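You operate a simulated robot arm through the tools that you are given. There is no shell and no other tool. Be economical: measure what you need, move in short steps, check, and stop when the job is done.

You are at the controls of a simulated two-armed robot. One attempt, no reset.

Task
Pick up the small box that says "seals" from the taped area of the wooden table with one hand, pass it to the other hand and put it on the clear corner of the steel bench. Put the small can marked "WAX" from the middle shelf of the green rack on the taped area of the wooden table and the small can labelled "grease" on the fourth shelf from the bottom of the green rack. Put the nut on the second shelf from the bottom of the green rack away on the top of the blue stand. Take the blue tube and leave it on the clear part of the wooden table. Take the stepped sleeve labelled "32" and put it on the black block. Lift the binder cover open. Do these in any order. Set down upright: small box, small can, blue tube.

Only the result counts: the job must be done as asked and must still hold three seconds after the hand-in. Knocking over, shifting, dropping, spilling or breaking anything else fails it. Lids that push on must go on centred and level and be pressed home; caps that screw on are set level and turned clockwise until they are tight.

Robot
Two 7-joint arms with two-finger parallel grippers on one trunk, on a base that drives. Base frame: it is fixed to the floor where the robot stands at the start and does not move with it; the origin is under the middle of the robot, x ahead of it, y to its left, z up; the surface under the hand at the start is at about z = 910. Readings come in mm, rad, newtons and seconds.
The left shoulder is at the start at [50, 161, 1198], the right one opposite. With the tool pointing down near the work surface each hand reaches from about 240 to 680 mm from the robot's upright axis, wherever it stands, measured 20 degrees to its own side. Places, roughly: binder cover [800, 1700, 900]; black block (8x7x3 cm) [1100, 1000, 900]; blue tube [1000, 1500, 1000]; clear corner of the steel bench (22x22 cm) [-3200, -140, 800]; clear part of the wooden table [600, 500, 900]; fourth shelf of the green rack [1300, -2100, 1400]; nut (5x4x2 cm) [1200, -2000, 600]; small box [500, 250, 1000]; small can [1250, -2000, 1000]; stepped sleeve [1250, 1500, 1000]; taped area of the wooden table [800, 400, 900]; top of the blue stand (46x17 cm) [-1780, 1560, 740]. Payload 3.43 kg a hand.
Tool frame (each hand has its own): the origin (TCP) lies between the finger pads and is the grasp point; the fingertips stand 30 mm ahead of it; z points along the fingers, y is the line along which they close. The gripper opens to 94 mm. The fingers are 28 mm wide and 10 mm thick; the gripper's body (50 by 96 mm) begins 55 mm behind the TCP.
Orientation is that of the tool frame in the base frame, as a unit quaternion [x, y, z, w]. With the fingers straight down and closing along the base's y, the tool's x points along the base's -x, its y along +y and its z along -z.

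Tools
- The arms move only by the tool servo_tool. It takes "left_deltas", "right_deltas" or both (then of equal length, played together; a hand with none holds still); each is a list of rows, each a list of 7 numbers: the shift along the base's x, y, z in units of 100 mm (1.0 is 100 mm), then the turn, a rotation vector about the base's x, y, z in units of 90 degrees (1.0 is 90 degrees), then the gripper command, from -1 (fully open) to 1 (shut), values between in proportion. In form: [[x, y, z, ax, ay, az, gripper], ...]. A call has 1 to 8 rows; each row is the pose to reach, as a shift and turn from the pose commanded when the call began. A call with a number of a shift or a turn outside -1 to 1 is refused whole. A row lasts 0.2 s, in which the tool goes at most 50 mm and 0.15 rad; a call with a longer step from one row to the next is refused whole, and so is a gripper value outside its range. A pose out of reach is approached as far as the arm can. The call stops where the force on the tool passes 40 N (or 10 N more than at its start, if that is more) or the arm is blocked; 0.2 s more then pass. Each finger travels about 45 mm/s and halts on what it meets, pressing with about 31 N; the grip force reading is that of the motor and also rises with nothing between the fingers. The clock runs only during rows and for 0.2 s after the last one: add rows that repeat a pose to give the fingers time. It gives the time, the measured TCP pose, the force on the tool (base axes), the opening and the grip force at its end, in the units of the frame above (readings bear some noise), with the torque about the TCP (base axes, N m) and any sound that the robot's microphone picked up.
- Cameras (640 x 400 px; columns grow to the right, rows downward): "scene" is now at [114, 45.8, 1318.4]; the picture's right is [0.53, -0.85, 0.00], its down [-0.52, -0.32, -0.79] and it looks along [0.67, 0.42, -0.61] (base axes); focal length 220 px, centre (320, 200). "left" rides on the left gripper at [76, -14, -103] in its tool frame; the picture's right is [0.18, 0.98, 0.00], its down [-0.75, 0.14, -0.64] and it looks along [-0.63, 0.12, 0.77] (tool axes); focal length 243 px, centre (320, 200). "right" rides on the right gripper at [76, 14, -103] in its tool frame; the picture's right is [-0.18, 0.98, 0.00], its down [-0.75, -0.14, -0.64] and it looks along [-0.63, -0.12, 0.77] (tool axes); focal length 243 px, centre (320, 200). There is no depth. A picture from a camera that has moved, and an enlarged one, comes with that camera's place and axes in the base frame and with its lens.
- grab_frame(camera): a new picture of that camera. The clock stands still meanwhile.
- slide_trunk(by): slides the trunk up (or, below 0, down) by that many mm; the arms and the scene camera ride with it, the base frame stays. It gives what a move gives, with no picture.
- steer(legs): drives the robot by 1 to 6 legs, each [ahead, left, turn to the left] in mm, mm and rad, along the robot's own axes; the way and the turn of a leg run together, so that a leg with both is an arc; at most 1500 mm and 3.142 rad a leg. The arms and the cameras ride along, it lands a little off, and it stops where it bumps. It gives what a move gives.
- head_to(pan, tilt): turns the head with the scene camera to pan (to the left, within 1.396 rad either way) and tilt (down, from -0.506 to 1.204), counted from straight ahead of the robot. It gives what a move gives.
- enlarge(camera, box): a new picture of the part [left, top, right, bottom] of that camera's present view, enlarged. The clock stands still meanwhile.
- close_job(): hands the job in; it is judged then, once.

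Work in short steps. Places have to be worked out from the pictures, the camera data and where the tool is seen: move nearer, look again, correct. Check each grasp and each placing, and mend what went wrong. You have 207 turns and 194 pictures in all, those below and enlarged ones among them. Open the grippers and draw the arms clear of the work before you hand the job in, unless the task says otherwise; then end with one line.

The tools are called after "Request:" as a command line: name --argument value ..., lists and objects as JSON in quotes. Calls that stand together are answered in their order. servo_tool: Moves the arms, as the interface text tells. Its arguments: {"type":"object","properties":{"left_deltas":{"type":"array","items":{"type":"array","items":{"type":"number"}}},"right_deltas":{"type":"array","items":{"type":"array","items":{"type":"number"}}}},"required":[]} The other tools are called the same way: slide_trunk (by) slides the trunk up or down; steer (legs) drives the base; head_to (pan, tilt) turns the head that bears the scene camera; grab_frame (camera) takes a picture; enlarge (camera, box) takes an enlarged picture of a part of a camera's view; close_job () hands the job in.

At the start:

```text
time_s: 0.0
left_ee_pos: [311.8, 372.9, 1177.9]
left_ee_rot: [-0.001, 1.0, 0.0, 0.001]
left_wrist_force: [1.0, 1.1, -0.3]
left_ft_torque: [-0.02, -0.01, 0.0]
left_gripper_width: 93.9
left_grasp_force: 0.0
right_ee_pos: [342.0, 57.3, 1150.6]
right_ee_rot: [0.0, 1.0, 0.0, 0.001]
right_wrist_force: [0.4, 0.0, -0.2]
right_ft_torque: [0.01, 0.01, 0.03]
right_gripper_width: 93.8
right_grasp_force: 0.1
trunk travel left (down, up): [-225.0, 42.0]
robot x, y, heading: [1.1, -1.1, 0.003]
head pan, tilt: [0.555, 0.658]
```

scene: 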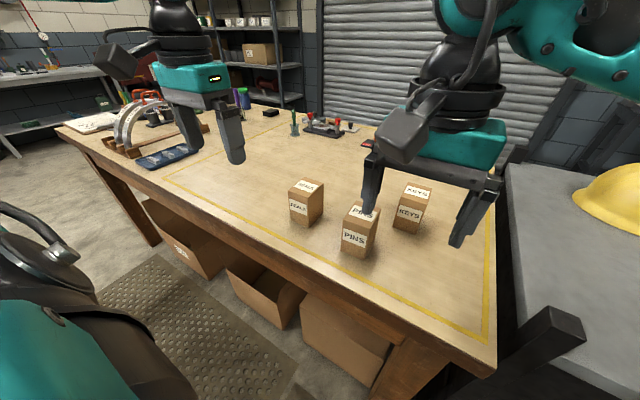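
right: 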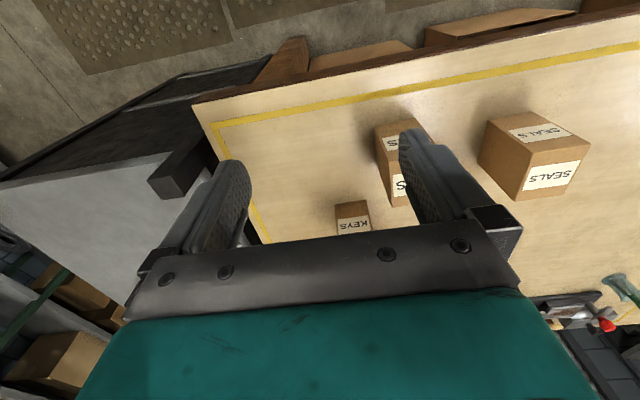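
left: 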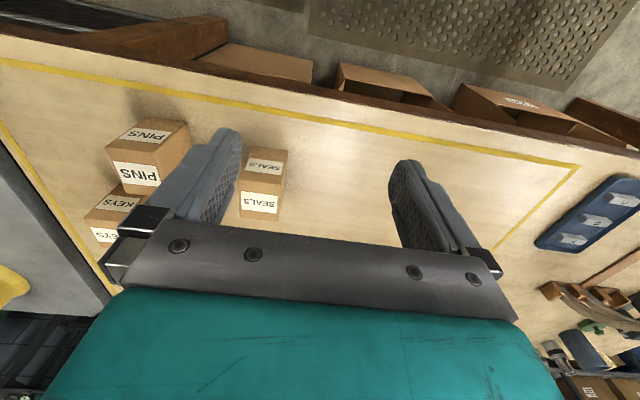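

I start by looking closer at the boxes and at the table's far end.

Request:
enlarge --camera "scene" --box '[60, 60, 380, 260]'

Request:
enlarge --camera "scene" --box '[270, 160, 450, 270]'

```text
2.00 times, centred on (220, 160) of scene
camera zoom: at [114.0, 45.8, 1318.4], right [0.53, -0.85, 0.0], down [-0.52, -0.32, -0.79], along [0.67, 0.42, -0.61], focal length 440 px, centre (520, 280)
```

zoom: 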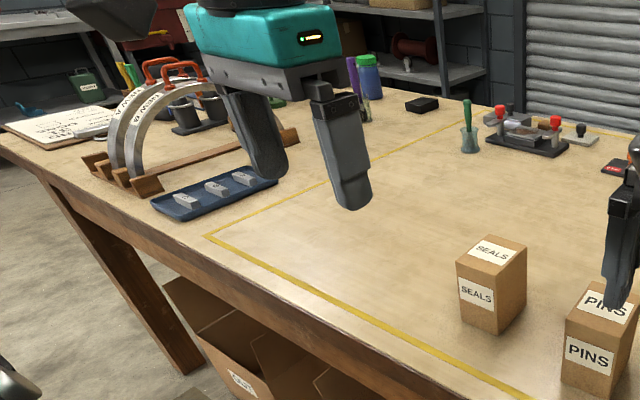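

```text
3.56 times, centred on (360, 215) of scene
camera zoom: at [114.0, 45.8, 1318.4], right [0.53, -0.85, 0.0], down [-0.52, -0.32, -0.79], along [0.67, 0.42, -0.61], focal length 782 px, centre (178, 147)
```

zoom: 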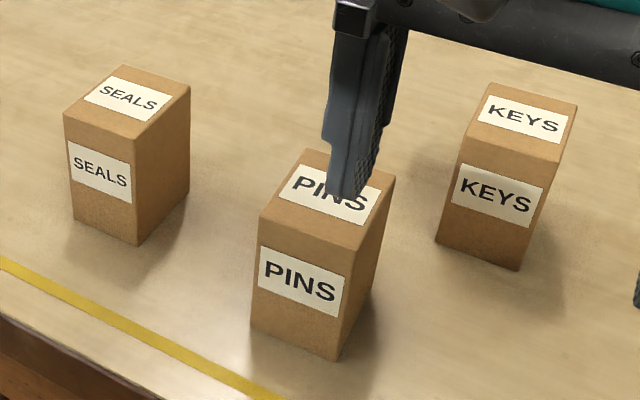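

The SEALS box is near [482, 319], about 72 x 57 x 100 mm, standing square to the axes. The plan is to grip it low from the front with the right hand and take it over from above with the left, so I first drive left to bring the box in front of the right shoulder.

Request:
steer --legs '[[0, 450, 0]]'

Request:
servo_tool --right_deltas '[[0, 0, 0, 0.06, 0, -0.06, -1], [0, 0, 0.1, 0.12, 0, -0.12, -1], [0, 0, 0.2, 0.18, 0, -0.18, -1], [0, 0, 0.3, 0.24, 0, -0.24, -1], [0, 0, 0.3, 0.3, 0, -0.3, -1], [0, 0, 0.3, 0.36, 0, -0.36, -1], [0, 0, 0.3, 0.42, 0, -0.42, -1], [0, 0, 0.3, 0.48, 0, -0.48, -1]]'

```text
time_s: 4.5
left_ee_pos: [314.1, 820.5, 1176.7]
left_ee_rot: [0.0, 1.0, 0.0, 0.001]
left_wrist_force: [-0.3, -0.5, -0.2]
left_ft_torque: [-0.04, 0.0, -0.03]
left_gripper_width: 93.8
left_grasp_force: 0.1
right_ee_pos: [343.5, 504.1, 1151.1]
right_ee_rot: [0.003, 1.0, -0.001, 0.0]
right_wrist_force: [-0.9, -0.5, -0.9]
right_ft_torque: [0.03, -0.02, -0.01]
right_gripper_width: 93.9
right_grasp_force: 0.2
trunk travel left (down, up): [-225.0, 42.0]
robot x, y, heading: [-0.4, 446.9, -0.004]
head pan, tilt: [0.555, 0.658]
```

```text
time_s: 6.3
left_ee_pos: [314.0, 819.5, 1179.1]
left_ee_rot: [0.001, 1.0, 0.0, 0.001]
left_wrist_force: [-0.1, 0.5, 0.2]
left_ft_torque: [-0.01, 0.01, -0.01]
left_gripper_width: 93.6
left_grasp_force: 0.1
right_ee_pos: [342.6, 504.9, 1180.3]
right_ee_rot: [0.362, 0.86, 0.36, 0.0]
right_wrist_force: [-0.5, 0.1, -0.1]
right_ft_torque: [-0.01, 0.02, 0.01]
right_gripper_width: 94.2
right_grasp_force: 0.1
trunk travel left (down, up): [-225.0, 42.0]
robot x, y, heading: [-0.8, 450.0, -0.002]
head pan, tilt: [0.555, 0.658]
```

The turn goes well. I continue it while bringing the right hand in line with the box.

Request:
servo_tool --right_deltas '[[0, -0.2, 0, 0.065, 0, -0.065, -1], [0, -0.4, 0, 0.13, 0, -0.13, -1], [0, -0.6, 0, 0.195, 0, -0.195, -1], [0, -0.8, 0, 0.26, 0, -0.26, -1], [0, -1.0, 0, 0.325, 0, -0.325, -1], [0, -1.0, 0, 0.39, 0, -0.39, -1], [0, -1.0, 0, 0.455, 0, -0.455, -1], [0, -1.0, 0, 0.52, 0, -0.52, -1]]'

Request:
servo_tool --right_deltas '[[0, -0.15, 0, 0.06, 0, -0.06, -1], [0, -0.3, 0, 0.12, 0, -0.12, -1], [0, -0.45, 0, 0.18, 0, -0.18, -1], [0, -0.6, 0, 0.24, 0, -0.24, -1], [0, -0.85, 0, 0.3, 0, -0.3, -1], [0, -0.85, 0, 0.36, 0, -0.36, -1], [0, -0.85, 0, 0.414, 0, -0.414, -1], [0, -0.85, 0, 0.414, 0, -0.414, -1]]'

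Request:
grab_frame --camera "scene"

Request:
grab_frame --camera "right"

```text
time_s: 8.1
left_ee_pos: [313.3, 820.8, 1178.7]
left_ee_rot: [0.0, 1.0, 0.0, 0.0]
left_wrist_force: [0.0, 0.7, 0.2]
left_ft_torque: [-0.03, 0.0, 0.0]
left_gripper_width: 94.0
left_grasp_force: 0.0
right_ee_pos: [398.8, 432.8, 1190.0]
right_ee_rot: [0.635, 0.442, 0.633, -0.001]
right_wrist_force: [0.2, -0.8, 0.3]
right_ft_torque: [0.0, 0.04, 0.0]
right_gripper_width: 94.0
right_grasp_force: 0.1
right hand out of reach, approached as far as the arm can: row 4, 5, 6, 7, 8
trunk travel left (down, up): [-225.0, 42.0]
robot x, y, heading: [-0.1, 445.2, -0.007]
head pan, tilt: [0.555, 0.658]
```

```text
time_s: 9.9
left_ee_pos: [314.3, 818.2, 1179.6]
left_ee_rot: [0.001, 1.0, 0.001, 0.0]
left_wrist_force: [0.7, -1.2, 0.7]
left_ft_torque: [0.03, 0.03, 0.01]
left_gripper_width: 94.1
left_grasp_force: 0.1
right_ee_pos: [416.4, 357.9, 1190.0]
right_ee_rot: [0.707, -0.003, 0.707, -0.002]
right_wrist_force: [-0.4, -0.1, 0.5]
right_ft_torque: [-0.01, -0.06, 0.0]
right_gripper_width: 93.8
right_grasp_force: 0.0
right hand out of reach, approached as far as the arm can: row 1, 2, 3, 4, 5, 6, 7, 8
trunk travel left (down, up): [-225.0, 42.0]
robot x, y, heading: [1.6, 448.3, -0.003]
head pan, tilt: [0.555, 0.658]
```

```text
188 pictures are left
camera scene: at [116.3, 491.8, 1318.3], right [0.52, -0.85, 0.0], down [-0.52, -0.32, -0.79], along [0.67, 0.41, -0.61], focal length 220 px, centre (320, 200)
```

scene: 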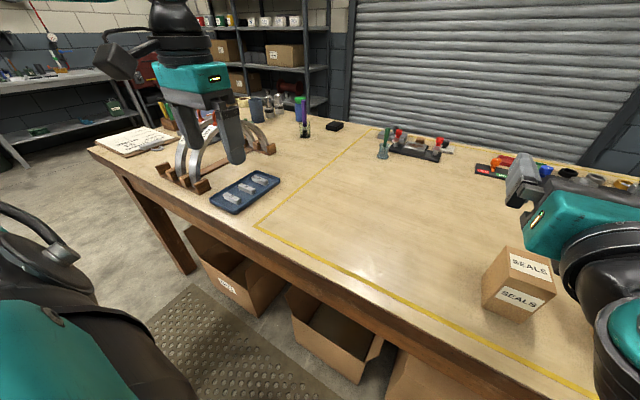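

```text
187 pictures are left
camera right: at [313.7, 345.0, 1266.0], right [0.0, -0.98, -0.19], down [-0.64, 0.15, -0.75], along [0.77, 0.12, -0.63], focal length 243 px, centre (320, 200)
```

right: 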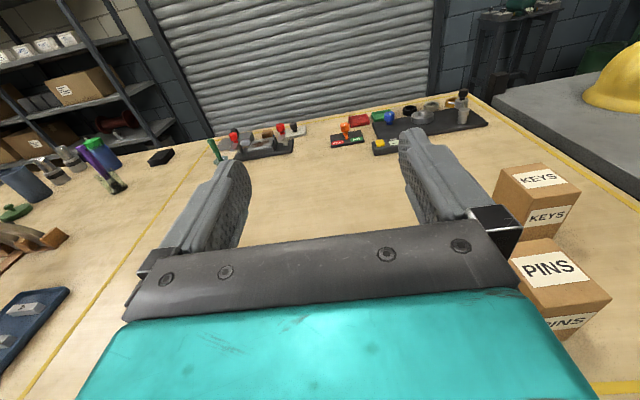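

The horizontal forward pose with the camera up works. I back the base off for room, then lower the hand in front of the box.

Request:
steer --legs '[[-170, 0, 0]]'

Request:
servo_tool --right_deltas '[[0.4, -0.1, -0.2, 0, 0, 0, -1], [0.8, -0.2, -0.4, 0, 0, 0, -1], [0.8, -0.4, -0.8, 0, 0, 0, -1], [0.8, -0.4, -1.0, 0, 0, 0, -1], [0.8, -0.4, -1.0, 0, 0, 0, -1]]'

Request:
grab_frame --camera "right"

Request:
head_to --pan -0.1 --tilt 0.7

Request:
grab_frame --camera "scene"

```text
time_s: 11.3
left_ee_pos: [183.6, 818.2, 1179.5]
left_ee_rot: [0.001, 1.0, 0.0, 0.002]
left_wrist_force: [0.0, -0.5, -0.8]
left_ft_torque: [0.01, 0.01, 0.01]
left_gripper_width: 93.9
left_grasp_force: 0.1
right_ee_pos: [285.6, 359.1, 1190.6]
right_ee_rot: [0.707, -0.002, 0.707, -0.002]
right_wrist_force: [-0.1, -0.8, -0.1]
right_ft_torque: [0.0, 0.0, -0.03]
right_gripper_width: 94.0
right_grasp_force: 0.0
trunk travel left (down, up): [-225.0, 42.0]
robot x, y, heading: [-130.6, 447.5, -0.008]
head pan, tilt: [0.555, 0.658]
stopped in leg 1: the robot was blocked; the commanded pose is now the measured one
```

```text
time_s: 12.5
left_ee_pos: [183.4, 818.7, 1178.7]
left_ee_rot: [0.002, 1.0, 0.001, 0.001]
left_wrist_force: [0.3, 0.0, -0.2]
left_ft_torque: [0.02, -0.01, 0.02]
left_gripper_width: 94.2
left_grasp_force: 0.1
right_ee_pos: [356.4, 352.3, 1107.4]
right_ee_rot: [0.707, -0.004, 0.707, 0.0]
right_wrist_force: [-1.1, 0.2, -0.4]
right_ft_torque: [0.01, -0.02, -0.02]
right_gripper_width: 93.9
right_grasp_force: 0.0
right hand out of reach, approached as far as the arm can: row 3, 4, 5
trunk travel left (down, up): [-225.0, 42.0]
robot x, y, heading: [-131.3, 449.8, -0.01]
head pan, tilt: [0.555, 0.658]
```

```text
186 pictures are left
camera right: at [253.7, 338.7, 1182.4], right [-0.01, -0.98, -0.19], down [-0.64, 0.15, -0.75], along [0.77, 0.12, -0.63], focal length 243 px, centre (320, 200)
```

right: 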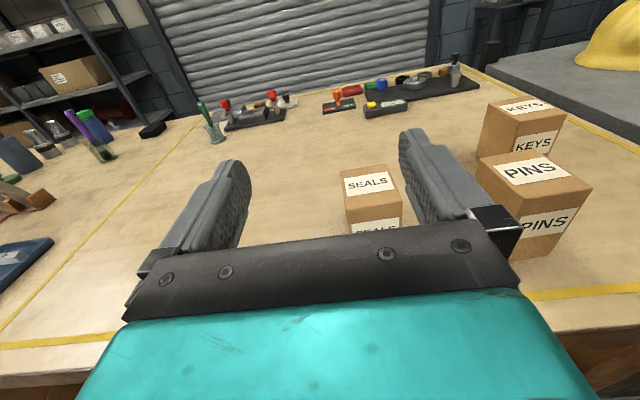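

```text
time_s: 13.6
left_ee_pos: [183.3, 817.1, 1179.9]
left_ee_rot: [0.003, 1.0, 0.001, 0.002]
left_wrist_force: [0.3, 0.6, 0.1]
left_ft_torque: [0.0, -0.02, 0.02]
left_gripper_width: 93.9
left_grasp_force: 0.1
right_ee_pos: [357.2, 351.8, 1107.4]
right_ee_rot: [0.708, -0.004, 0.707, 0.001]
right_wrist_force: [-1.3, -0.2, 0.3]
right_ft_torque: [-0.01, 0.02, 0.05]
right_gripper_width: 94.0
right_grasp_force: 0.0
trunk travel left (down, up): [-225.0, 42.0]
robot x, y, heading: [-128.0, 448.6, -0.007]
head pan, tilt: [-0.099, 0.7]
```

```text
185 pictures are left
camera scene: at [-4.1, 438.2, 1314.8], right [-0.1, -0.99, 0.0], down [-0.64, 0.07, -0.76], along [0.76, -0.08, -0.64], focal length 220 px, centre (320, 200)
```

scene: 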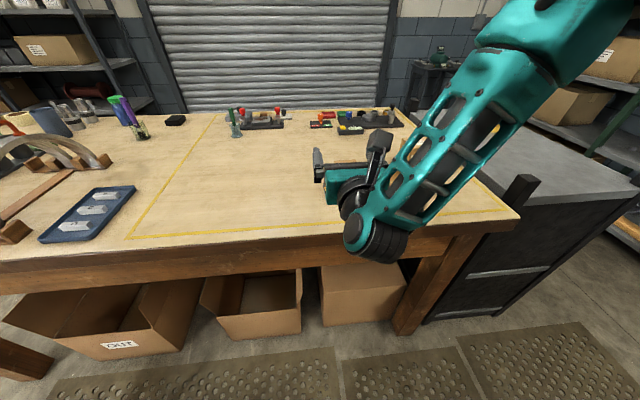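

The box centre is about [481, 314] with its top at 1010. The base was blocked behind, so I won't back up further. I use the trunk to lower the hand.

Request:
slide_trunk --by -145

Request:
servo_tool --right_deltas '[[0.15, -0.2, 0, 0, 0, 0, -1], [0.3, -0.38, 0, 0, 0, 0, -1], [0.3, -0.38, 0, 0, 0, 0, -1]]'

Request:
grab_frame --camera "right"

Request:
grab_frame --camera "scene"

```text
time_s: 15.3
left_ee_pos: [184.2, 817.6, 1034.4]
left_ee_rot: [0.002, 1.0, 0.001, 0.002]
left_wrist_force: [-0.3, -0.3, 0.1]
left_ft_torque: [0.0, 0.03, -0.01]
left_gripper_width: 94.2
left_grasp_force: 0.0
right_ee_pos: [355.8, 352.6, 961.4]
right_ee_rot: [0.708, -0.004, 0.707, 0.001]
right_wrist_force: [0.7, -0.9, 0.3]
right_ft_torque: [0.01, 0.0, -0.03]
right_gripper_width: 94.1
right_grasp_force: 0.0
trunk travel left (down, up): [-80.0, 187.0]
robot x, y, heading: [-126.3, 446.1, -0.003]
head pan, tilt: [-0.099, 0.7]
```

```text
time_s: 16.1
left_ee_pos: [185.4, 817.5, 1033.1]
left_ee_rot: [0.002, 1.0, 0.0, 0.002]
left_wrist_force: [-0.7, -0.3, 1.0]
left_ft_torque: [0.01, -0.01, 0.03]
left_gripper_width: 93.9
left_grasp_force: 0.0
right_ee_pos: [377.4, 347.2, 979.7]
right_ee_rot: [0.709, -0.005, 0.705, 0.001]
right_wrist_force: [-0.6, -0.5, 0.3]
right_ft_torque: [0.02, 0.01, 0.0]
right_gripper_width: 94.2
right_grasp_force: 0.1
right hand out of reach, approached as far as the arm can: row 1, 2, 3
trunk travel left (down, up): [-80.0, 187.0]
robot x, y, heading: [-129.2, 447.9, -0.005]
head pan, tilt: [-0.099, 0.7]
```

```text
184 pictures are left
camera right: at [274.4, 334.4, 1055.4], right [-0.01, -0.98, -0.19], down [-0.64, 0.15, -0.75], along [0.77, 0.11, -0.63], focal length 243 px, centre (320, 200)
```

right: 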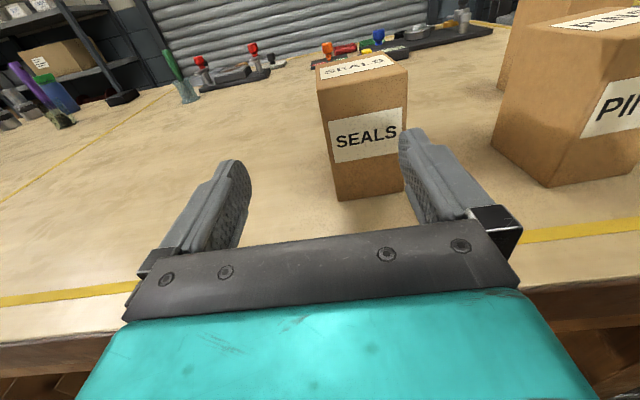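

```text
183 pictures are left
camera scene: at [-4.1, 438.2, 1169.8], right [-0.11, -0.99, 0.0], down [-0.64, 0.07, -0.76], along [0.76, -0.08, -0.64], focal length 220 px, centre (320, 200)
```

scene: 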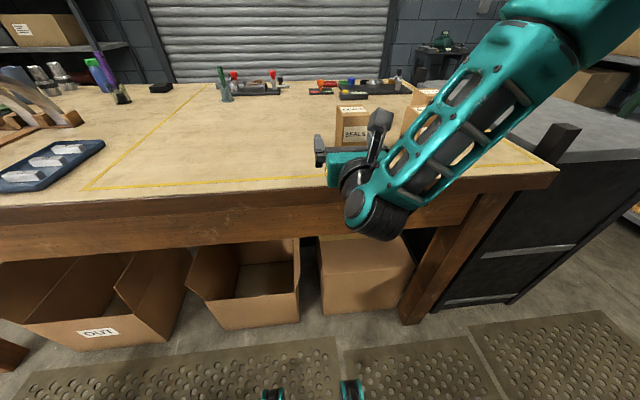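

The hand cannot shift further right in this pose, so I bring it over with the base instead: 33 mm right first, then forward.

Request:
slide_trunk --by -16

Request:
steer --legs '[[0, -33, 0]]'

Request:
grab_frame --camera "right"

```text
time_s: 16.7
left_ee_pos: [184.0, 818.0, 1019.1]
left_ee_rot: [0.002, 1.0, 0.001, 0.002]
left_wrist_force: [0.4, -0.5, 0.6]
left_ft_torque: [0.02, 0.0, -0.01]
left_gripper_width: 94.1
left_grasp_force: 0.1
right_ee_pos: [375.6, 347.5, 963.4]
right_ee_rot: [0.709, -0.005, 0.705, 0.002]
right_wrist_force: [0.3, 0.8, 0.2]
right_ft_torque: [0.01, 0.01, 0.04]
right_gripper_width: 93.9
right_grasp_force: 0.0
trunk travel left (down, up): [-64.0, 203.0]
robot x, y, heading: [-128.2, 448.7, -0.006]
head pan, tilt: [-0.099, 0.7]
```

```text
time_s: 17.7
left_ee_pos: [184.0, 784.4, 1018.0]
left_ee_rot: [0.002, 1.0, 0.001, 0.003]
left_wrist_force: [0.1, 0.1, 0.4]
left_ft_torque: [0.03, -0.02, -0.01]
left_gripper_width: 94.1
left_grasp_force: 0.1
right_ee_pos: [376.6, 313.9, 963.2]
right_ee_rot: [0.709, -0.007, 0.705, 0.003]
right_wrist_force: [0.3, -0.6, 0.7]
right_ft_torque: [-0.01, 0.02, -0.01]
right_gripper_width: 94.2
right_grasp_force: 0.1
trunk travel left (down, up): [-64.0, 203.0]
robot x, y, heading: [-128.8, 416.5, 0.001]
head pan, tilt: [-0.099, 0.7]
```

```text
182 pictures are left
camera right: at [274.0, 300.9, 1039.3], right [-0.01, -0.98, -0.19], down [-0.64, 0.15, -0.75], along [0.77, 0.11, -0.63], focal length 243 px, centre (320, 200)
```

right: 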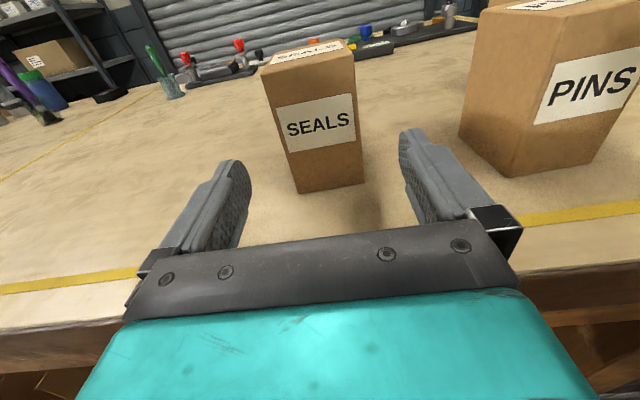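

The box stands between the fingers. I advance 78 mm with the base.

Request:
steer --legs '[[78, 0, 0]]'

Request:
grab_frame --camera "right"

```text
time_s: 18.7
left_ee_pos: [260.6, 784.8, 1017.8]
left_ee_rot: [0.002, 1.0, 0.001, 0.002]
left_wrist_force: [0.0, 0.3, 0.1]
left_ft_torque: [0.02, 0.0, -0.02]
left_gripper_width: 94.0
left_grasp_force: 0.0
right_ee_pos: [453.3, 313.4, 963.7]
right_ee_rot: [0.709, -0.007, 0.705, 0.004]
right_wrist_force: [0.9, -0.4, -1.4]
right_ft_torque: [0.0, 0.02, 0.01]
right_gripper_width: 94.0
right_grasp_force: 0.0
trunk travel left (down, up): [-64.0, 203.0]
robot x, y, heading: [-53.3, 414.7, -0.0]
head pan, tilt: [-0.099, 0.7]
```

```text
181 pictures are left
camera right: at [349.9, 300.2, 1039.1], right [-0.01, -0.98, -0.19], down [-0.64, 0.15, -0.75], along [0.76, 0.11, -0.63], focal length 243 px, centre (320, 200)
```

right: 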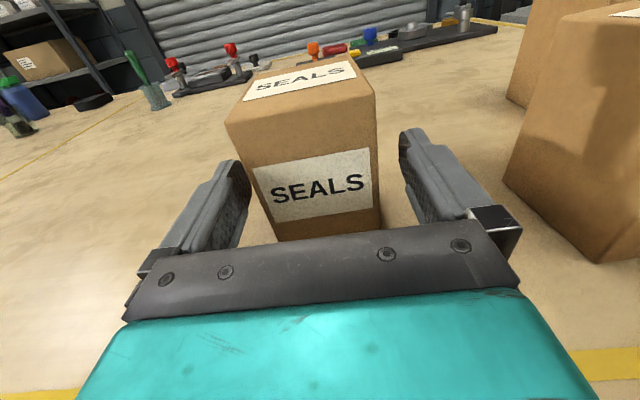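

The edges come out at y = 345 and 282, so the hand is centred. I close the right gripper.

Request:
servo_tool --right_deltas '[[0, 0, 0, 0, 0, 0, 1], [0, 0, 0, 0, 0, 0, 1], [0, 0, 0, 0, 0, 0, 1], [0, 0, 0, 0, 0, 0, 1]]'

Request:
servo_tool --right_deltas '[[0, 0, 0.2, 0, 0, 0, 1], [0, 0, 0.4, 0, 0, 0, 1]]'

Request:
grab_frame --camera "right"

```text
time_s: 19.7
left_ee_pos: [259.5, 782.9, 1018.9]
left_ee_rot: [0.003, 1.0, 0.001, 0.002]
left_wrist_force: [0.2, -0.1, 0.9]
left_ft_torque: [0.03, 0.0, 0.02]
left_gripper_width: 93.9
left_grasp_force: 0.0
right_ee_pos: [453.4, 313.5, 963.0]
right_ee_rot: [0.709, -0.006, 0.705, 0.002]
right_wrist_force: [0.6, 0.9, -0.5]
right_ft_torque: [-0.04, -0.05, 0.05]
right_gripper_width: 64.5
right_grasp_force: 30.6
trunk travel left (down, up): [-64.0, 203.0]
robot x, y, heading: [-52.4, 411.1, -0.007]
head pan, tilt: [-0.099, 0.7]
```

```text
time_s: 20.3
left_ee_pos: [259.7, 783.2, 1018.7]
left_ee_rot: [0.002, 1.0, 0.002, 0.002]
left_wrist_force: [-0.6, -0.5, -0.1]
left_ft_torque: [0.03, -0.03, 0.03]
left_gripper_width: 94.0
left_grasp_force: 0.0
right_ee_pos: [452.2, 313.1, 1001.8]
right_ee_rot: [0.709, -0.006, 0.705, 0.003]
right_wrist_force: [-0.3, -0.1, -2.7]
right_ft_torque: [0.04, 0.12, -0.02]
right_gripper_width: 64.6
right_grasp_force: 30.9
trunk travel left (down, up): [-64.0, 203.0]
robot x, y, heading: [-51.8, 409.7, -0.01]
head pan, tilt: [-0.099, 0.7]
```

```text
180 pictures are left
camera right: at [350.3, 299.4, 1078.4], right [-0.01, -0.98, -0.19], down [-0.64, 0.15, -0.75], along [0.76, 0.11, -0.63], focal length 243 px, centre (320, 200)
```

right: 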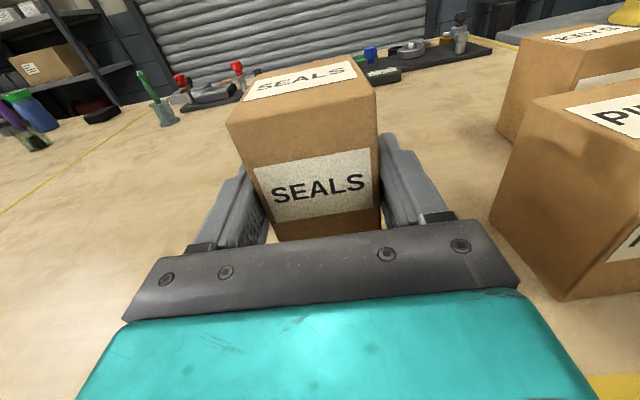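

The box is held. I raise everything with the trunk and turn the left hand a quarter turn about the vertical, its camera outward, for a grasp from above.

Request:
slide_trunk --by 150

Request:
servo_tool --left_deltas '[[0.1, -0.2, 0.1, 0, 0, -0.095, -1], [0.2, -0.4, 0.2, 0, 0, -0.19, -1], [0.3, -0.6, 0.3, 0, 0, -0.285, -1], [0.4, -0.8, 0.4, 0, 0, -0.38, -1], [0.5, -1.0, 0.5, 0, 0, -0.475, -1], [0.6, -1.0, 0.6, 0, 0, -0.57, -1], [0.7, -1.0, 0.7, 0, 0, -0.665, -1], [0.8, -1.0, 0.8, 0, 0, -0.76, -1]]'

Request:
servo_tool --left_deltas '[[0.1, -0.2, 0, 0, 0, -0.08, -1], [0.2, -0.4, 0.1, 0, 0, -0.16, -1], [0.3, -0.6, 0.1, 0, 0, -0.24, -1], [0.4, -0.8, 0.1, 0, 0, -0.24, -1], [0.5, -1.0, 0.1, 0, 0, -0.24, -1], [0.5, -1.0, 0.1, 0, 0, -0.24, -1]]'

Request:
grab_frame --camera "left"

Request:
grab_frame --camera "scene"

```text
time_s: 22.1
left_ee_pos: [259.9, 784.5, 1168.9]
left_ee_rot: [0.002, 1.0, 0.001, 0.002]
left_wrist_force: [-0.9, -0.3, 0.9]
left_ft_torque: [0.01, -0.01, 0.01]
left_gripper_width: 93.9
left_grasp_force: 0.1
right_ee_pos: [452.9, 312.5, 1151.2]
right_ee_rot: [0.709, -0.006, 0.705, 0.003]
right_wrist_force: [0.6, 0.4, -2.1]
right_ft_torque: [-0.02, 0.07, 0.01]
right_gripper_width: 64.3
right_grasp_force: 30.7
trunk travel left (down, up): [-214.0, 53.0]
robot x, y, heading: [-50.5, 415.9, -0.009]
head pan, tilt: [-0.099, 0.7]
```

```text
time_s: 23.9
left_ee_pos: [340.5, 682.7, 1249.3]
left_ee_rot: [0.565, 0.825, 0.0, 0.002]
left_wrist_force: [-0.3, -0.6, 0.1]
left_ft_torque: [0.02, -0.02, 0.04]
left_gripper_width: 94.1
left_grasp_force: 0.1
right_ee_pos: [452.7, 312.6, 1152.2]
right_ee_rot: [0.709, -0.007, 0.705, 0.002]
right_wrist_force: [-0.1, 0.2, -2.7]
right_ft_torque: [-0.02, 0.09, 0.02]
right_gripper_width: 64.6
right_grasp_force: 31.2
trunk travel left (down, up): [-214.0, 53.0]
robot x, y, heading: [-55.7, 411.8, -0.008]
head pan, tilt: [-0.099, 0.7]
```

```text
time_s: 25.3
left_ee_pos: [391.1, 584.5, 1258.1]
left_ee_rot: [0.708, 0.706, -0.001, 0.001]
left_wrist_force: [-0.9, 0.2, -0.9]
left_ft_torque: [0.02, -0.02, -0.03]
left_gripper_width: 94.2
left_grasp_force: 0.1
right_ee_pos: [454.8, 311.4, 1153.1]
right_ee_rot: [0.709, -0.005, 0.705, 0.001]
right_wrist_force: [0.4, -0.3, -2.4]
right_ft_torque: [-0.03, 0.08, 0.02]
right_gripper_width: 64.3
right_grasp_force: 31.0
trunk travel left (down, up): [-214.0, 53.0]
robot x, y, heading: [-52.5, 413.4, -0.005]
head pan, tilt: [-0.099, 0.7]
```

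```text
179 pictures are left
camera left: at [377.3, 660.5, 1360.3], right [0.98, 0.18, 0.0], down [0.14, -0.75, 0.64], along [0.12, -0.63, -0.76], focal length 243 px, centre (320, 200)
```

left: 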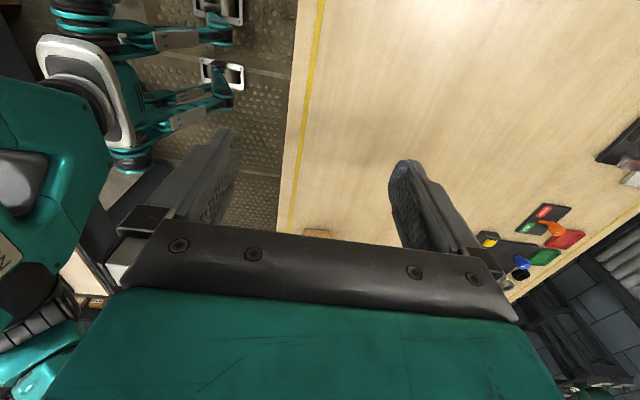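

```text
178 pictures are left
camera scene: at [71.1, 404.2, 1303.8], right [-0.11, -0.99, 0.0], down [-0.64, 0.07, -0.77], along [0.76, -0.08, -0.64], focal length 220 px, centre (320, 200)
```

scene: 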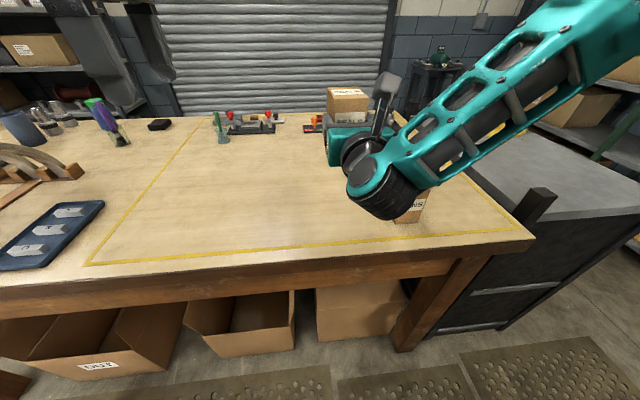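

The box top should be near z = 1199 with its centre at [482, 312], and the scene picture agrees. I bring the left hand above it in two moves.

Request:
servo_tool --left_deltas '[[0.2, -0.3, 0.1, 0, 0, 0, -1], [0.4, -0.6, 0.2, 0, 0, 0, -1], [0.6, -0.9, 0.2, 0, 0, 0, -1], [0.7, -1.0, 0.2, 0, 0, 0, -1]]'

Request:
servo_tool --left_deltas '[[0.1, -0.4, 0, 0, 0, 0, -1], [0.2, -0.8, 0, 0, 0, 0, -1], [0.2, -1.0, 0, 0, 0, 0, -1], [0.2, -1.0, 0, 0, 0, 0, -1]]'

Request:
grab_frame --camera "left"

```text
time_s: 26.3
left_ee_pos: [392.1, 575.3, 1256.1]
left_ee_rot: [0.709, 0.705, 0.0, 0.002]
left_wrist_force: [0.1, -0.4, -0.1]
left_ft_torque: [0.03, 0.02, -0.02]
left_gripper_width: 93.9
left_grasp_force: 0.0
left hand out of reach, approached as far as the arm can: row 1, 2, 3, 4
right_ee_pos: [453.1, 313.1, 1151.5]
right_ee_rot: [0.709, -0.006, 0.706, 0.003]
right_wrist_force: [0.3, 0.8, -3.9]
right_ft_torque: [0.03, 0.07, 0.0]
right_gripper_width: 64.2
right_grasp_force: 30.8
trunk travel left (down, up): [-214.0, 53.0]
robot x, y, heading: [-53.0, 414.2, -0.006]
head pan, tilt: [-0.099, 0.7]
```

```text
time_s: 27.3
left_ee_pos: [376.2, 560.0, 1248.0]
left_ee_rot: [0.709, 0.705, -0.001, 0.002]
left_wrist_force: [0.5, 0.7, -1.1]
left_ft_torque: [0.0, 0.03, 0.0]
left_gripper_width: 93.8
left_grasp_force: 0.0
left hand out of reach, approached as far as the arm can: row 1, 2, 3, 4
right_ee_pos: [453.4, 312.7, 1152.2]
right_ee_rot: [0.709, -0.006, 0.705, 0.003]
right_wrist_force: [0.4, -0.5, -3.4]
right_ft_torque: [-0.01, 0.1, 0.01]
right_gripper_width: 64.3
right_grasp_force: 30.9
trunk travel left (down, up): [-214.0, 53.0]
robot x, y, heading: [-50.2, 411.3, -0.009]
head pan, tilt: [-0.099, 0.7]
```

```text
177 pictures are left
camera left: at [363.0, 636.2, 1348.9], right [0.98, 0.18, 0.0], down [0.14, -0.75, 0.64], along [0.11, -0.63, -0.76], focal length 243 px, centre (320, 200)
```

left: 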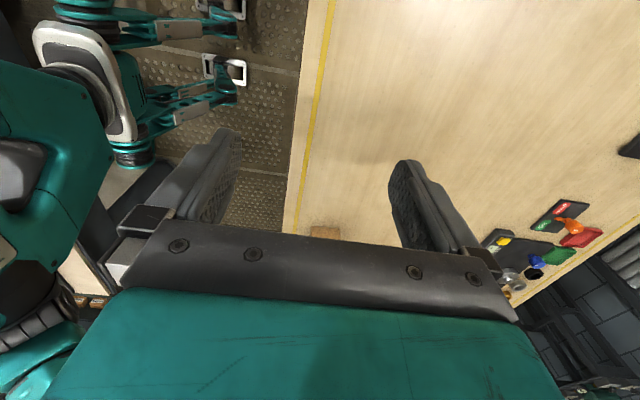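

The left arm runs into a limit at that height and yaw. I test lower and further over, still clear of the box, to see whether height or yaw is the limit.

Request:
servo_tool --left_deltas '[[0.1, 0, -0.4, 0, 0, 0, -1], [0.2, 0, -0.7, 0, 0, 0, -1], [0.4, -0.3, -0.7, 0, 0, 0, -1], [0.6, -0.6, -0.7, 0, 0, 0, -1], [0.8, -0.9, -0.7, 0, 0, 0, -1], [0.8, -0.9, -0.7, 0, 0, 0, -1]]'

```text
time_s: 28.7
left_ee_pos: [403.0, 551.8, 1177.1]
left_ee_rot: [0.709, 0.705, -0.002, 0.002]
left_wrist_force: [0.4, -0.9, 0.4]
left_ft_torque: [-0.01, -0.04, 0.03]
left_gripper_width: 93.9
left_grasp_force: 0.0
left hand out of reach, approached as far as the arm can: row 3, 4, 5, 6
right_ee_pos: [453.0, 313.1, 1151.6]
right_ee_rot: [0.709, -0.007, 0.705, 0.003]
right_wrist_force: [0.8, -0.3, -2.9]
right_ft_torque: [-0.02, 0.08, -0.01]
right_gripper_width: 64.6
right_grasp_force: 31.4
trunk travel left (down, up): [-214.0, 53.0]
robot x, y, heading: [-53.2, 414.5, -0.009]
head pan, tilt: [-0.099, 0.7]
```

The limit is yaw. I ease it by turning the right hand, with the box, 45° to the left and unwinding the left hand by 45°, so they still cross at right angles.

Request:
servo_tool --left_deltas '[[0, 0.2, 0.1, 0, 0, 0.09, -1], [0, 0.4, 0.2, 0, 0, 0.18, -1], [0, 0.4, 0.3, 0, 0, 0.27, -1], [0, 0.4, 0.5, 0, 0, 0.36, -1], [0, 0.4, 0.7, 0, 0, 0.45, -1], [0, 0.4, 0.9, 0, 0, 0.5, -1], [0, 0.4, 0.9, 0, 0, 0.5, -1]]' --right_deltas '[[0, 0.05, 0, 0, 0, 0.09, 1], [0, 0.1, 0, 0, 0, 0.18, 1], [0, 0.2, 0, 0, 0, 0.27, 1], [0, 0.3, 0, 0, 0, 0.36, 1], [0, 0.4, 0, 0, 0, 0.45, 1], [0, 0.5, 0, 0, 0, 0.5, 1], [0, 0.5, 0, 0, 0, 0.5, 1]]'

Request:
grab_frame --camera "scene"

```text
time_s: 30.3
left_ee_pos: [399.1, 588.9, 1267.9]
left_ee_rot: [0.385, 0.923, 0.001, 0.002]
left_wrist_force: [-0.3, -0.1, 0.1]
left_ft_torque: [0.02, 0.03, 0.0]
left_gripper_width: 94.0
left_grasp_force: 0.1
right_ee_pos: [394.6, 411.5, 1172.2]
right_ee_rot: [0.699, 0.127, 0.694, -0.12]
right_wrist_force: [0.0, -0.2, -3.1]
right_ft_torque: [-0.02, 0.04, 0.01]
right_gripper_width: 64.4
right_grasp_force: 31.0
right hand out of reach, approached as far as the arm can: row 1, 2, 3, 4, 5, 6, 7
trunk travel left (down, up): [-214.0, 53.0]
robot x, y, heading: [-53.6, 414.4, -0.012]
head pan, tilt: [-0.099, 0.7]
```

```text
176 pictures are left
camera scene: at [71.4, 404.2, 1303.8], right [-0.11, -0.99, 0.0], down [-0.64, 0.07, -0.76], along [0.76, -0.08, -0.64], focal length 220 px, centre (320, 200)
```

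scene: 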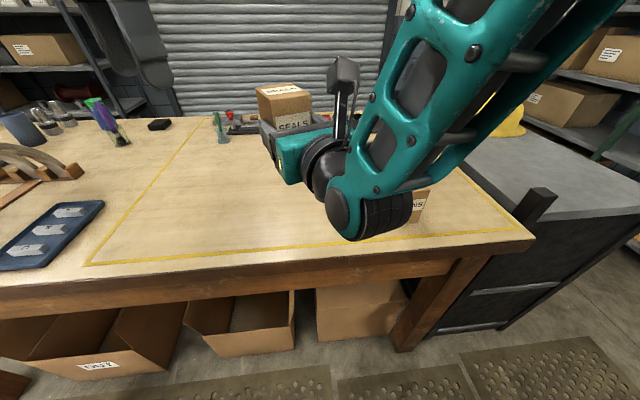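

The right hand stopped at about 20.6° yaw, putting the box centre near [421, 421] and its top near 1219. I match the left yaw to it and move over the box.

Request:
servo_tool --left_deltas '[[0, -0.2, 0, 0, 0, -0.06, -1], [0, -0.4, 0, 0, 0, -0.12, -1], [0, -0.6, 0, 0, 0, -0.18, -1], [0.1, -0.8, 0, 0, 0, -0.24, -1], [0.1, -1.0, 0, 0, 0, -0.271, -1], [0.1, -1.0, 0, 0, 0, -0.271, -1]]'

Request:
grab_frame --camera "left"

```text
time_s: 31.7
left_ee_pos: [370.1, 560.8, 1257.0]
left_ee_rot: [0.572, 0.82, -0.001, 0.002]
left_wrist_force: [0.0, 0.4, -0.4]
left_ft_torque: [0.01, 0.02, -0.04]
left_gripper_width: 93.8
left_grasp_force: 0.2
left hand out of reach, approached as far as the arm can: row 1, 2, 3, 4, 5, 6
right_ee_pos: [394.4, 412.1, 1172.3]
right_ee_rot: [0.698, 0.127, 0.694, -0.122]
right_wrist_force: [0.3, -0.2, -2.1]
right_ft_torque: [-0.06, 0.07, -0.01]
right_gripper_width: 64.4
right_grasp_force: 31.3
trunk travel left (down, up): [-214.0, 53.0]
robot x, y, heading: [-54.2, 413.4, -0.006]
head pan, tilt: [-0.099, 0.7]
```

```text
175 pictures are left
camera left: at [332.2, 627.5, 1359.1], right [0.86, 0.51, 0.0], down [0.39, -0.66, 0.64], along [0.33, -0.55, -0.76], focal length 243 px, centre (320, 200)
```

left: 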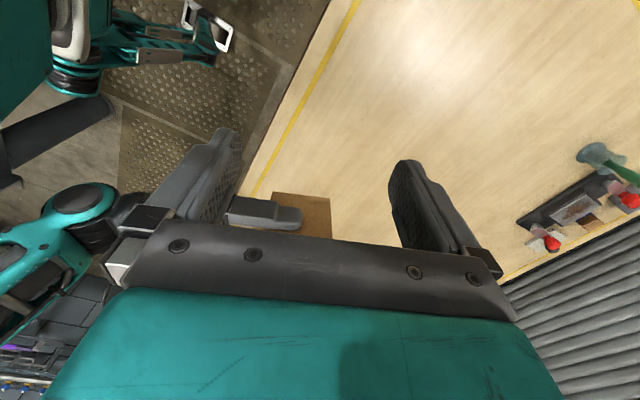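

Both failures fit a left reach that shrinks with height. I try bringing the right hand with the box lower and further left, where the left arm reaches better, while moving the left hand out of the way.

Request:
servo_tool --left_deltas '[[0, 0.4, 0, 0, 0, 0, -1], [0, 0.8, 0, 0, 0, 0, -1], [0, 1.0, 0, 0, 0, 0, -1], [0, 1.0, 0, 0, 0, 0, -1]]' --right_deltas '[[0, 0.1, -0.2, 0, 0, 0, 1], [0, 0.2, -0.4, 0, 0, 0, 1], [0, 0.3, -0.6, 0, 0, 0, 1], [0, 0.5, -0.8, 0, 0, 0, 1]]'

```text
time_s: 32.7
left_ee_pos: [373.3, 656.6, 1254.6]
left_ee_rot: [0.571, 0.821, -0.001, 0.001]
left_wrist_force: [-0.2, 0.5, 0.9]
left_ft_torque: [-0.01, 0.01, 0.03]
left_gripper_width: 94.0
left_grasp_force: 0.0
right_ee_pos: [394.1, 462.4, 1090.1]
right_ee_rot: [0.699, 0.126, 0.694, -0.12]
right_wrist_force: [-0.2, -0.2, -3.3]
right_ft_torque: [-0.06, 0.12, -0.01]
right_gripper_width: 64.1
right_grasp_force: 31.1
trunk travel left (down, up): [-214.0, 53.0]
robot x, y, heading: [-52.8, 415.5, -0.008]
head pan, tilt: [-0.099, 0.7]
```

The right hand moves freely that way. I bring it further in: 40 mm closer, 50 mm left and 30 mm down.

Request:
servo_tool --right_deltas '[[-0.1, 0.2, -0.1, 0, 0, 0, 1], [-0.2, 0.35, -0.2, 0, 0, 0, 1], [-0.4, 0.5, -0.3, 0, 0, 0, 1], [-0.4, 0.5, -0.3, 0, 0, 0, 1]]'

```text
time_s: 33.7
left_ee_pos: [373.0, 656.3, 1254.7]
left_ee_rot: [0.571, 0.821, 0.0, 0.002]
left_wrist_force: [-0.6, -0.1, -0.5]
left_ft_torque: [0.01, 0.02, 0.02]
left_gripper_width: 94.2
left_grasp_force: 0.0
right_ee_pos: [352.7, 514.4, 1059.7]
right_ee_rot: [0.699, 0.127, 0.694, -0.121]
right_wrist_force: [0.2, 0.7, -3.2]
right_ft_torque: [-0.03, 0.09, 0.0]
right_gripper_width: 64.5
right_grasp_force: 30.9
trunk travel left (down, up): [-214.0, 53.0]
robot x, y, heading: [-49.3, 416.1, -0.006]
head pan, tilt: [-0.099, 0.7]
```

The box centre is now about [379, 524] with its top near 1107, inside the left hand's reach. I move the left hand above it and look.

Request:
servo_tool --left_deltas '[[0, -0.3, -0.2, 0, 0, 0, -1], [0, -0.6, -0.4, 0, 0, 0, -1], [0.03, -1.0, -0.6, 0, 0, 0, -1], [0.06, -1.0, -0.7, 0, 0, 0, -1], [0.06, -1.0, -0.7, 0, 0, 0, -1]]'

Request:
grab_frame --camera "left"

Request:
grab_frame --camera "right"

```text
time_s: 34.9
left_ee_pos: [378.1, 555.7, 1185.8]
left_ee_rot: [0.572, 0.821, -0.001, 0.002]
left_wrist_force: [0.6, 0.2, -0.3]
left_ft_torque: [-0.02, -0.02, 0.01]
left_gripper_width: 93.9
left_grasp_force: 0.1
right_ee_pos: [351.0, 514.9, 1059.8]
right_ee_rot: [0.699, 0.127, 0.694, -0.121]
right_wrist_force: [-0.5, 0.2, -3.4]
right_ft_torque: [-0.01, 0.08, -0.01]
right_gripper_width: 64.1
right_grasp_force: 31.6
trunk travel left (down, up): [-214.0, 53.0]
robot x, y, heading: [-52.0, 415.2, -0.005]
head pan, tilt: [-0.099, 0.7]
```

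```text
174 pictures are left
camera left: at [340.4, 624.0, 1287.5], right [0.86, 0.51, 0.0], down [0.39, -0.66, 0.64], along [0.33, -0.55, -0.76], focal length 243 px, centre (320, 200)
```

left: 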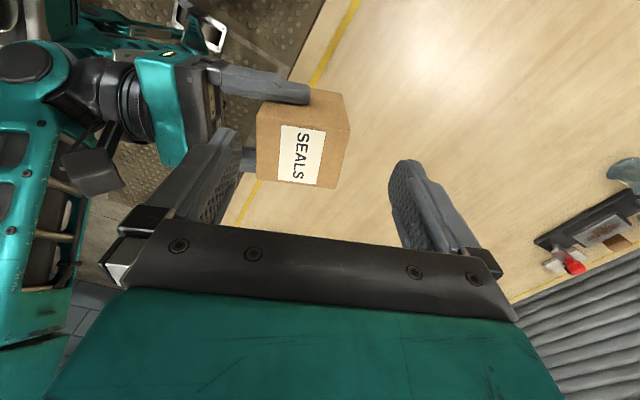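

```text
173 pictures are left
camera right: at [261.4, 467.2, 1136.6], right [0.34, -0.92, -0.18], down [-0.66, -0.1, -0.75], along [0.68, 0.37, -0.64], focal length 243 px, centre (320, 200)
```

right: 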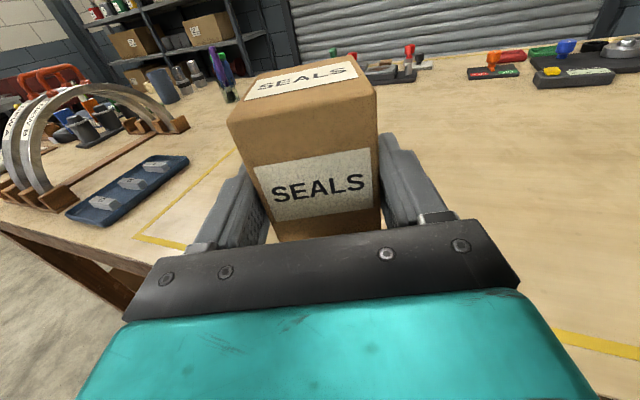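

The pictures put the box top centre at about [380, 527], matching. I centre the left hand and descend to z ≈ 1087.

Request:
servo_tool --left_deltas '[[0.02, -0.28, -0.1, 0, 0, 0, -1], [0.02, -0.28, -0.4, 0, 0, 0, -1], [0.02, -0.28, -0.7, 0, 0, 0, -1], [0.02, -0.28, -0.99, 0, 0, 0, -1], [0.02, -0.28, -0.99, 0, 0, 0, -1]]'

Request:
grab_frame --camera "left"

Request:
grab_frame --camera "right"

```text
time_s: 36.1
left_ee_pos: [381.0, 530.1, 1086.5]
left_ee_rot: [0.572, 0.82, 0.0, 0.002]
left_wrist_force: [0.1, 0.6, 0.8]
left_ft_torque: [-0.01, 0.0, -0.01]
left_gripper_width: 94.0
left_grasp_force: 0.1
left hand out of reach, approached as far as the arm can: row 1
right_ee_pos: [353.0, 514.4, 1060.2]
right_ee_rot: [0.698, 0.127, 0.694, -0.122]
right_wrist_force: [-0.9, -0.7, -1.7]
right_ft_torque: [-0.01, 0.06, 0.01]
right_gripper_width: 64.4
right_grasp_force: 31.2
trunk travel left (down, up): [-214.0, 53.0]
robot x, y, heading: [-54.4, 416.1, -0.005]
head pan, tilt: [-0.099, 0.7]
```

```text
172 pictures are left
camera left: at [341.9, 595.8, 1187.6], right [0.86, 0.51, 0.0], down [0.39, -0.66, 0.65], along [0.33, -0.55, -0.76], focal length 243 px, centre (320, 200)
```

left: 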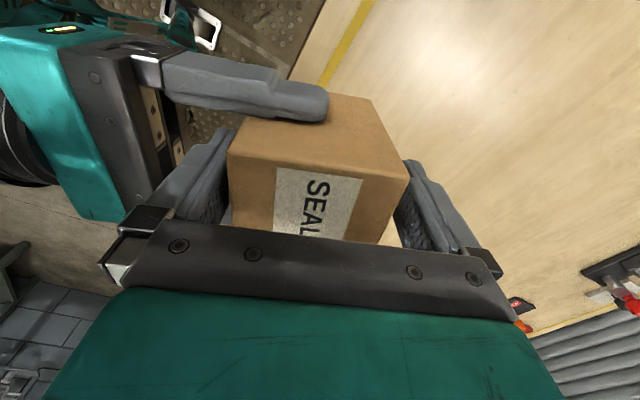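

```text
171 pictures are left
camera right: at [261.0, 467.2, 1136.7], right [0.34, -0.92, -0.18], down [-0.66, -0.1, -0.75], along [0.68, 0.37, -0.64], focal length 243 px, centre (320, 200)
```

right: 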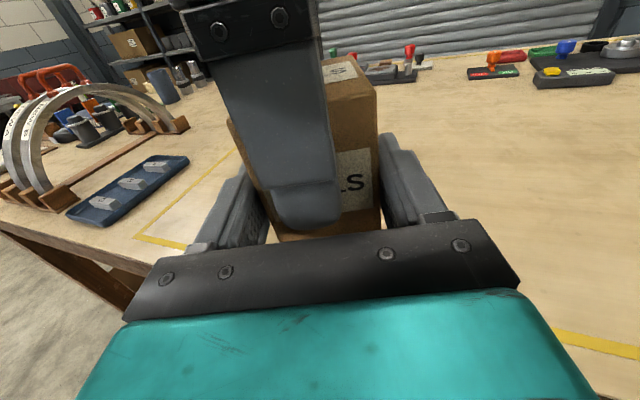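

The left fingers straddle the box clear of the right hand. I close the left and, once it has gripped, open the right.

Request:
servo_tool --left_deltas '[[0, 0, 0, 0, 0, 0, 1], [0, 0, 0, 0, 0, 0, 1], [0, 0, 0, 0, 0, 0, 1], [0, 0, 0, 0, 0, 0, 1]]' --right_deltas '[[0, 0, 0, 0, 0, 0, 1], [0, 0, 0, 0, 0, 0, 1], [0, 0, 0, 0, 0, 0, 1], [0, 0, 0, 0, 0, 0, 1]]'

```text
time_s: 37.1
left_ee_pos: [378.4, 528.0, 1086.2]
left_ee_rot: [0.572, 0.821, -0.004, 0.0]
left_wrist_force: [-24.6, -12.3, 4.0]
left_ft_torque: [-0.18, 0.38, -0.02]
left_gripper_width: 79.3
left_grasp_force: 31.2
right_ee_pos: [353.4, 514.6, 1060.4]
right_ee_rot: [0.698, 0.126, 0.694, -0.121]
right_wrist_force: [26.0, 12.1, -6.0]
right_ft_torque: [-0.21, 0.37, -0.04]
right_gripper_width: 64.3
right_grasp_force: 30.9
trunk travel left (down, up): [-214.0, 53.0]
robot x, y, heading: [-53.4, 413.1, -0.006]
head pan, tilt: [-0.099, 0.7]
```

The opening stopped at 79 mm with a side force along the closing line, so the near finger touched first. I shift the left hand back 5 mm so both fingers seat.

Request:
servo_tool --left_deltas '[[-0.03, -0.01, 0, 0, 0, 0, 1], [-0.06, -0.02, 0, 0, 0, 0, 1], [-0.06, -0.02, 0, 0, 0, 0, 1]]'

```text
time_s: 37.9
left_ee_pos: [377.9, 527.9, 1087.4]
left_ee_rot: [0.57, 0.822, 0.001, 0.003]
left_wrist_force: [6.6, 4.1, -1.7]
left_ft_torque: [-0.21, 0.71, -0.16]
left_gripper_width: 79.1
left_grasp_force: 31.3
right_ee_pos: [350.4, 515.4, 1061.1]
right_ee_rot: [0.699, 0.128, 0.693, -0.122]
right_wrist_force: [-7.0, -3.7, 2.3]
right_ft_torque: [0.34, -0.92, 0.1]
right_gripper_width: 64.3
right_grasp_force: 30.8
trunk travel left (down, up): [-214.0, 53.0]
robot x, y, heading: [-56.4, 411.0, -0.009]
head pan, tilt: [-0.099, 0.7]
```

The width stays at 79.1, so that is the box's true depth and it is gripped. I open the right hand and back it out along its own axis.

Request:
servo_tool --right_deltas '[[0, 0, 0, 0, 0, 0, 0], [0, 0, 0, 0, 0, 0, -1], [0, 0, 0, 0, 0, 0, -1], [0, 0, 0, 0, 0, 0, -1]]'

Request:
servo_tool --right_deltas '[[-0.25, -0.1, 0, 0, 0, 0, -1], [-0.5, -0.2, 0, 0, 0, 0, -1], [-0.75, -0.3, 0, 0, 0, 0, -1], [-0.75, -0.3, 0, 0, 0, 0, -1]]'

Request:
grab_frame --camera "right"

```text
time_s: 38.9
left_ee_pos: [375.2, 526.2, 1085.5]
left_ee_rot: [0.571, 0.821, -0.002, 0.001]
left_wrist_force: [-0.4, 0.2, -0.2]
left_ft_torque: [-0.03, -0.02, 0.0]
left_gripper_width: 79.1
left_grasp_force: 31.1
right_ee_pos: [352.1, 514.1, 1060.2]
right_ee_rot: [0.698, 0.127, 0.694, -0.122]
right_wrist_force: [-0.5, 0.3, 0.1]
right_ft_torque: [0.01, 0.01, -0.02]
right_gripper_width: 93.9
right_grasp_force: 0.0
trunk travel left (down, up): [-214.0, 53.0]
robot x, y, heading: [-50.3, 411.8, -0.008]
head pan, tilt: [-0.099, 0.7]
```

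```text
time_s: 39.9
left_ee_pos: [375.7, 527.5, 1085.5]
left_ee_rot: [0.571, 0.821, -0.002, 0.001]
left_wrist_force: [0.0, -0.4, 0.1]
left_ft_torque: [0.01, 0.01, 0.0]
left_gripper_width: 79.2
left_grasp_force: 31.6
right_ee_pos: [277.2, 485.1, 1060.4]
right_ee_rot: [0.699, 0.127, 0.694, -0.121]
right_wrist_force: [-0.3, -0.1, -0.5]
right_ft_torque: [0.0, -0.01, 0.02]
right_gripper_width: 93.8
right_grasp_force: 0.1
trunk travel left (down, up): [-214.0, 53.0]
robot x, y, heading: [-52.4, 415.0, -0.006]
head pan, tilt: [-0.099, 0.7]
```

```text
170 pictures are left
camera right: at [185.9, 437.9, 1137.2], right [0.34, -0.92, -0.18], down [-0.65, -0.1, -0.75], along [0.68, 0.37, -0.64], focal length 243 px, centre (320, 200)
```

right: 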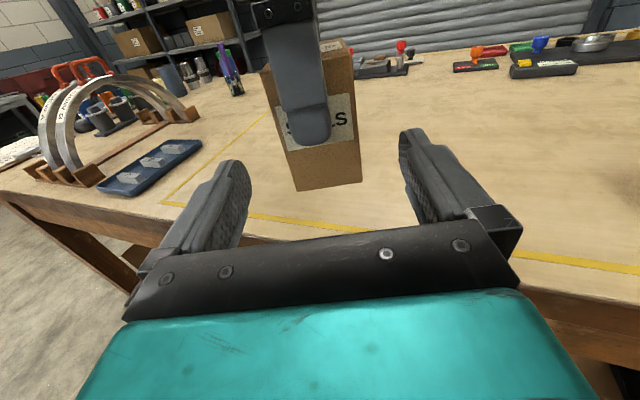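

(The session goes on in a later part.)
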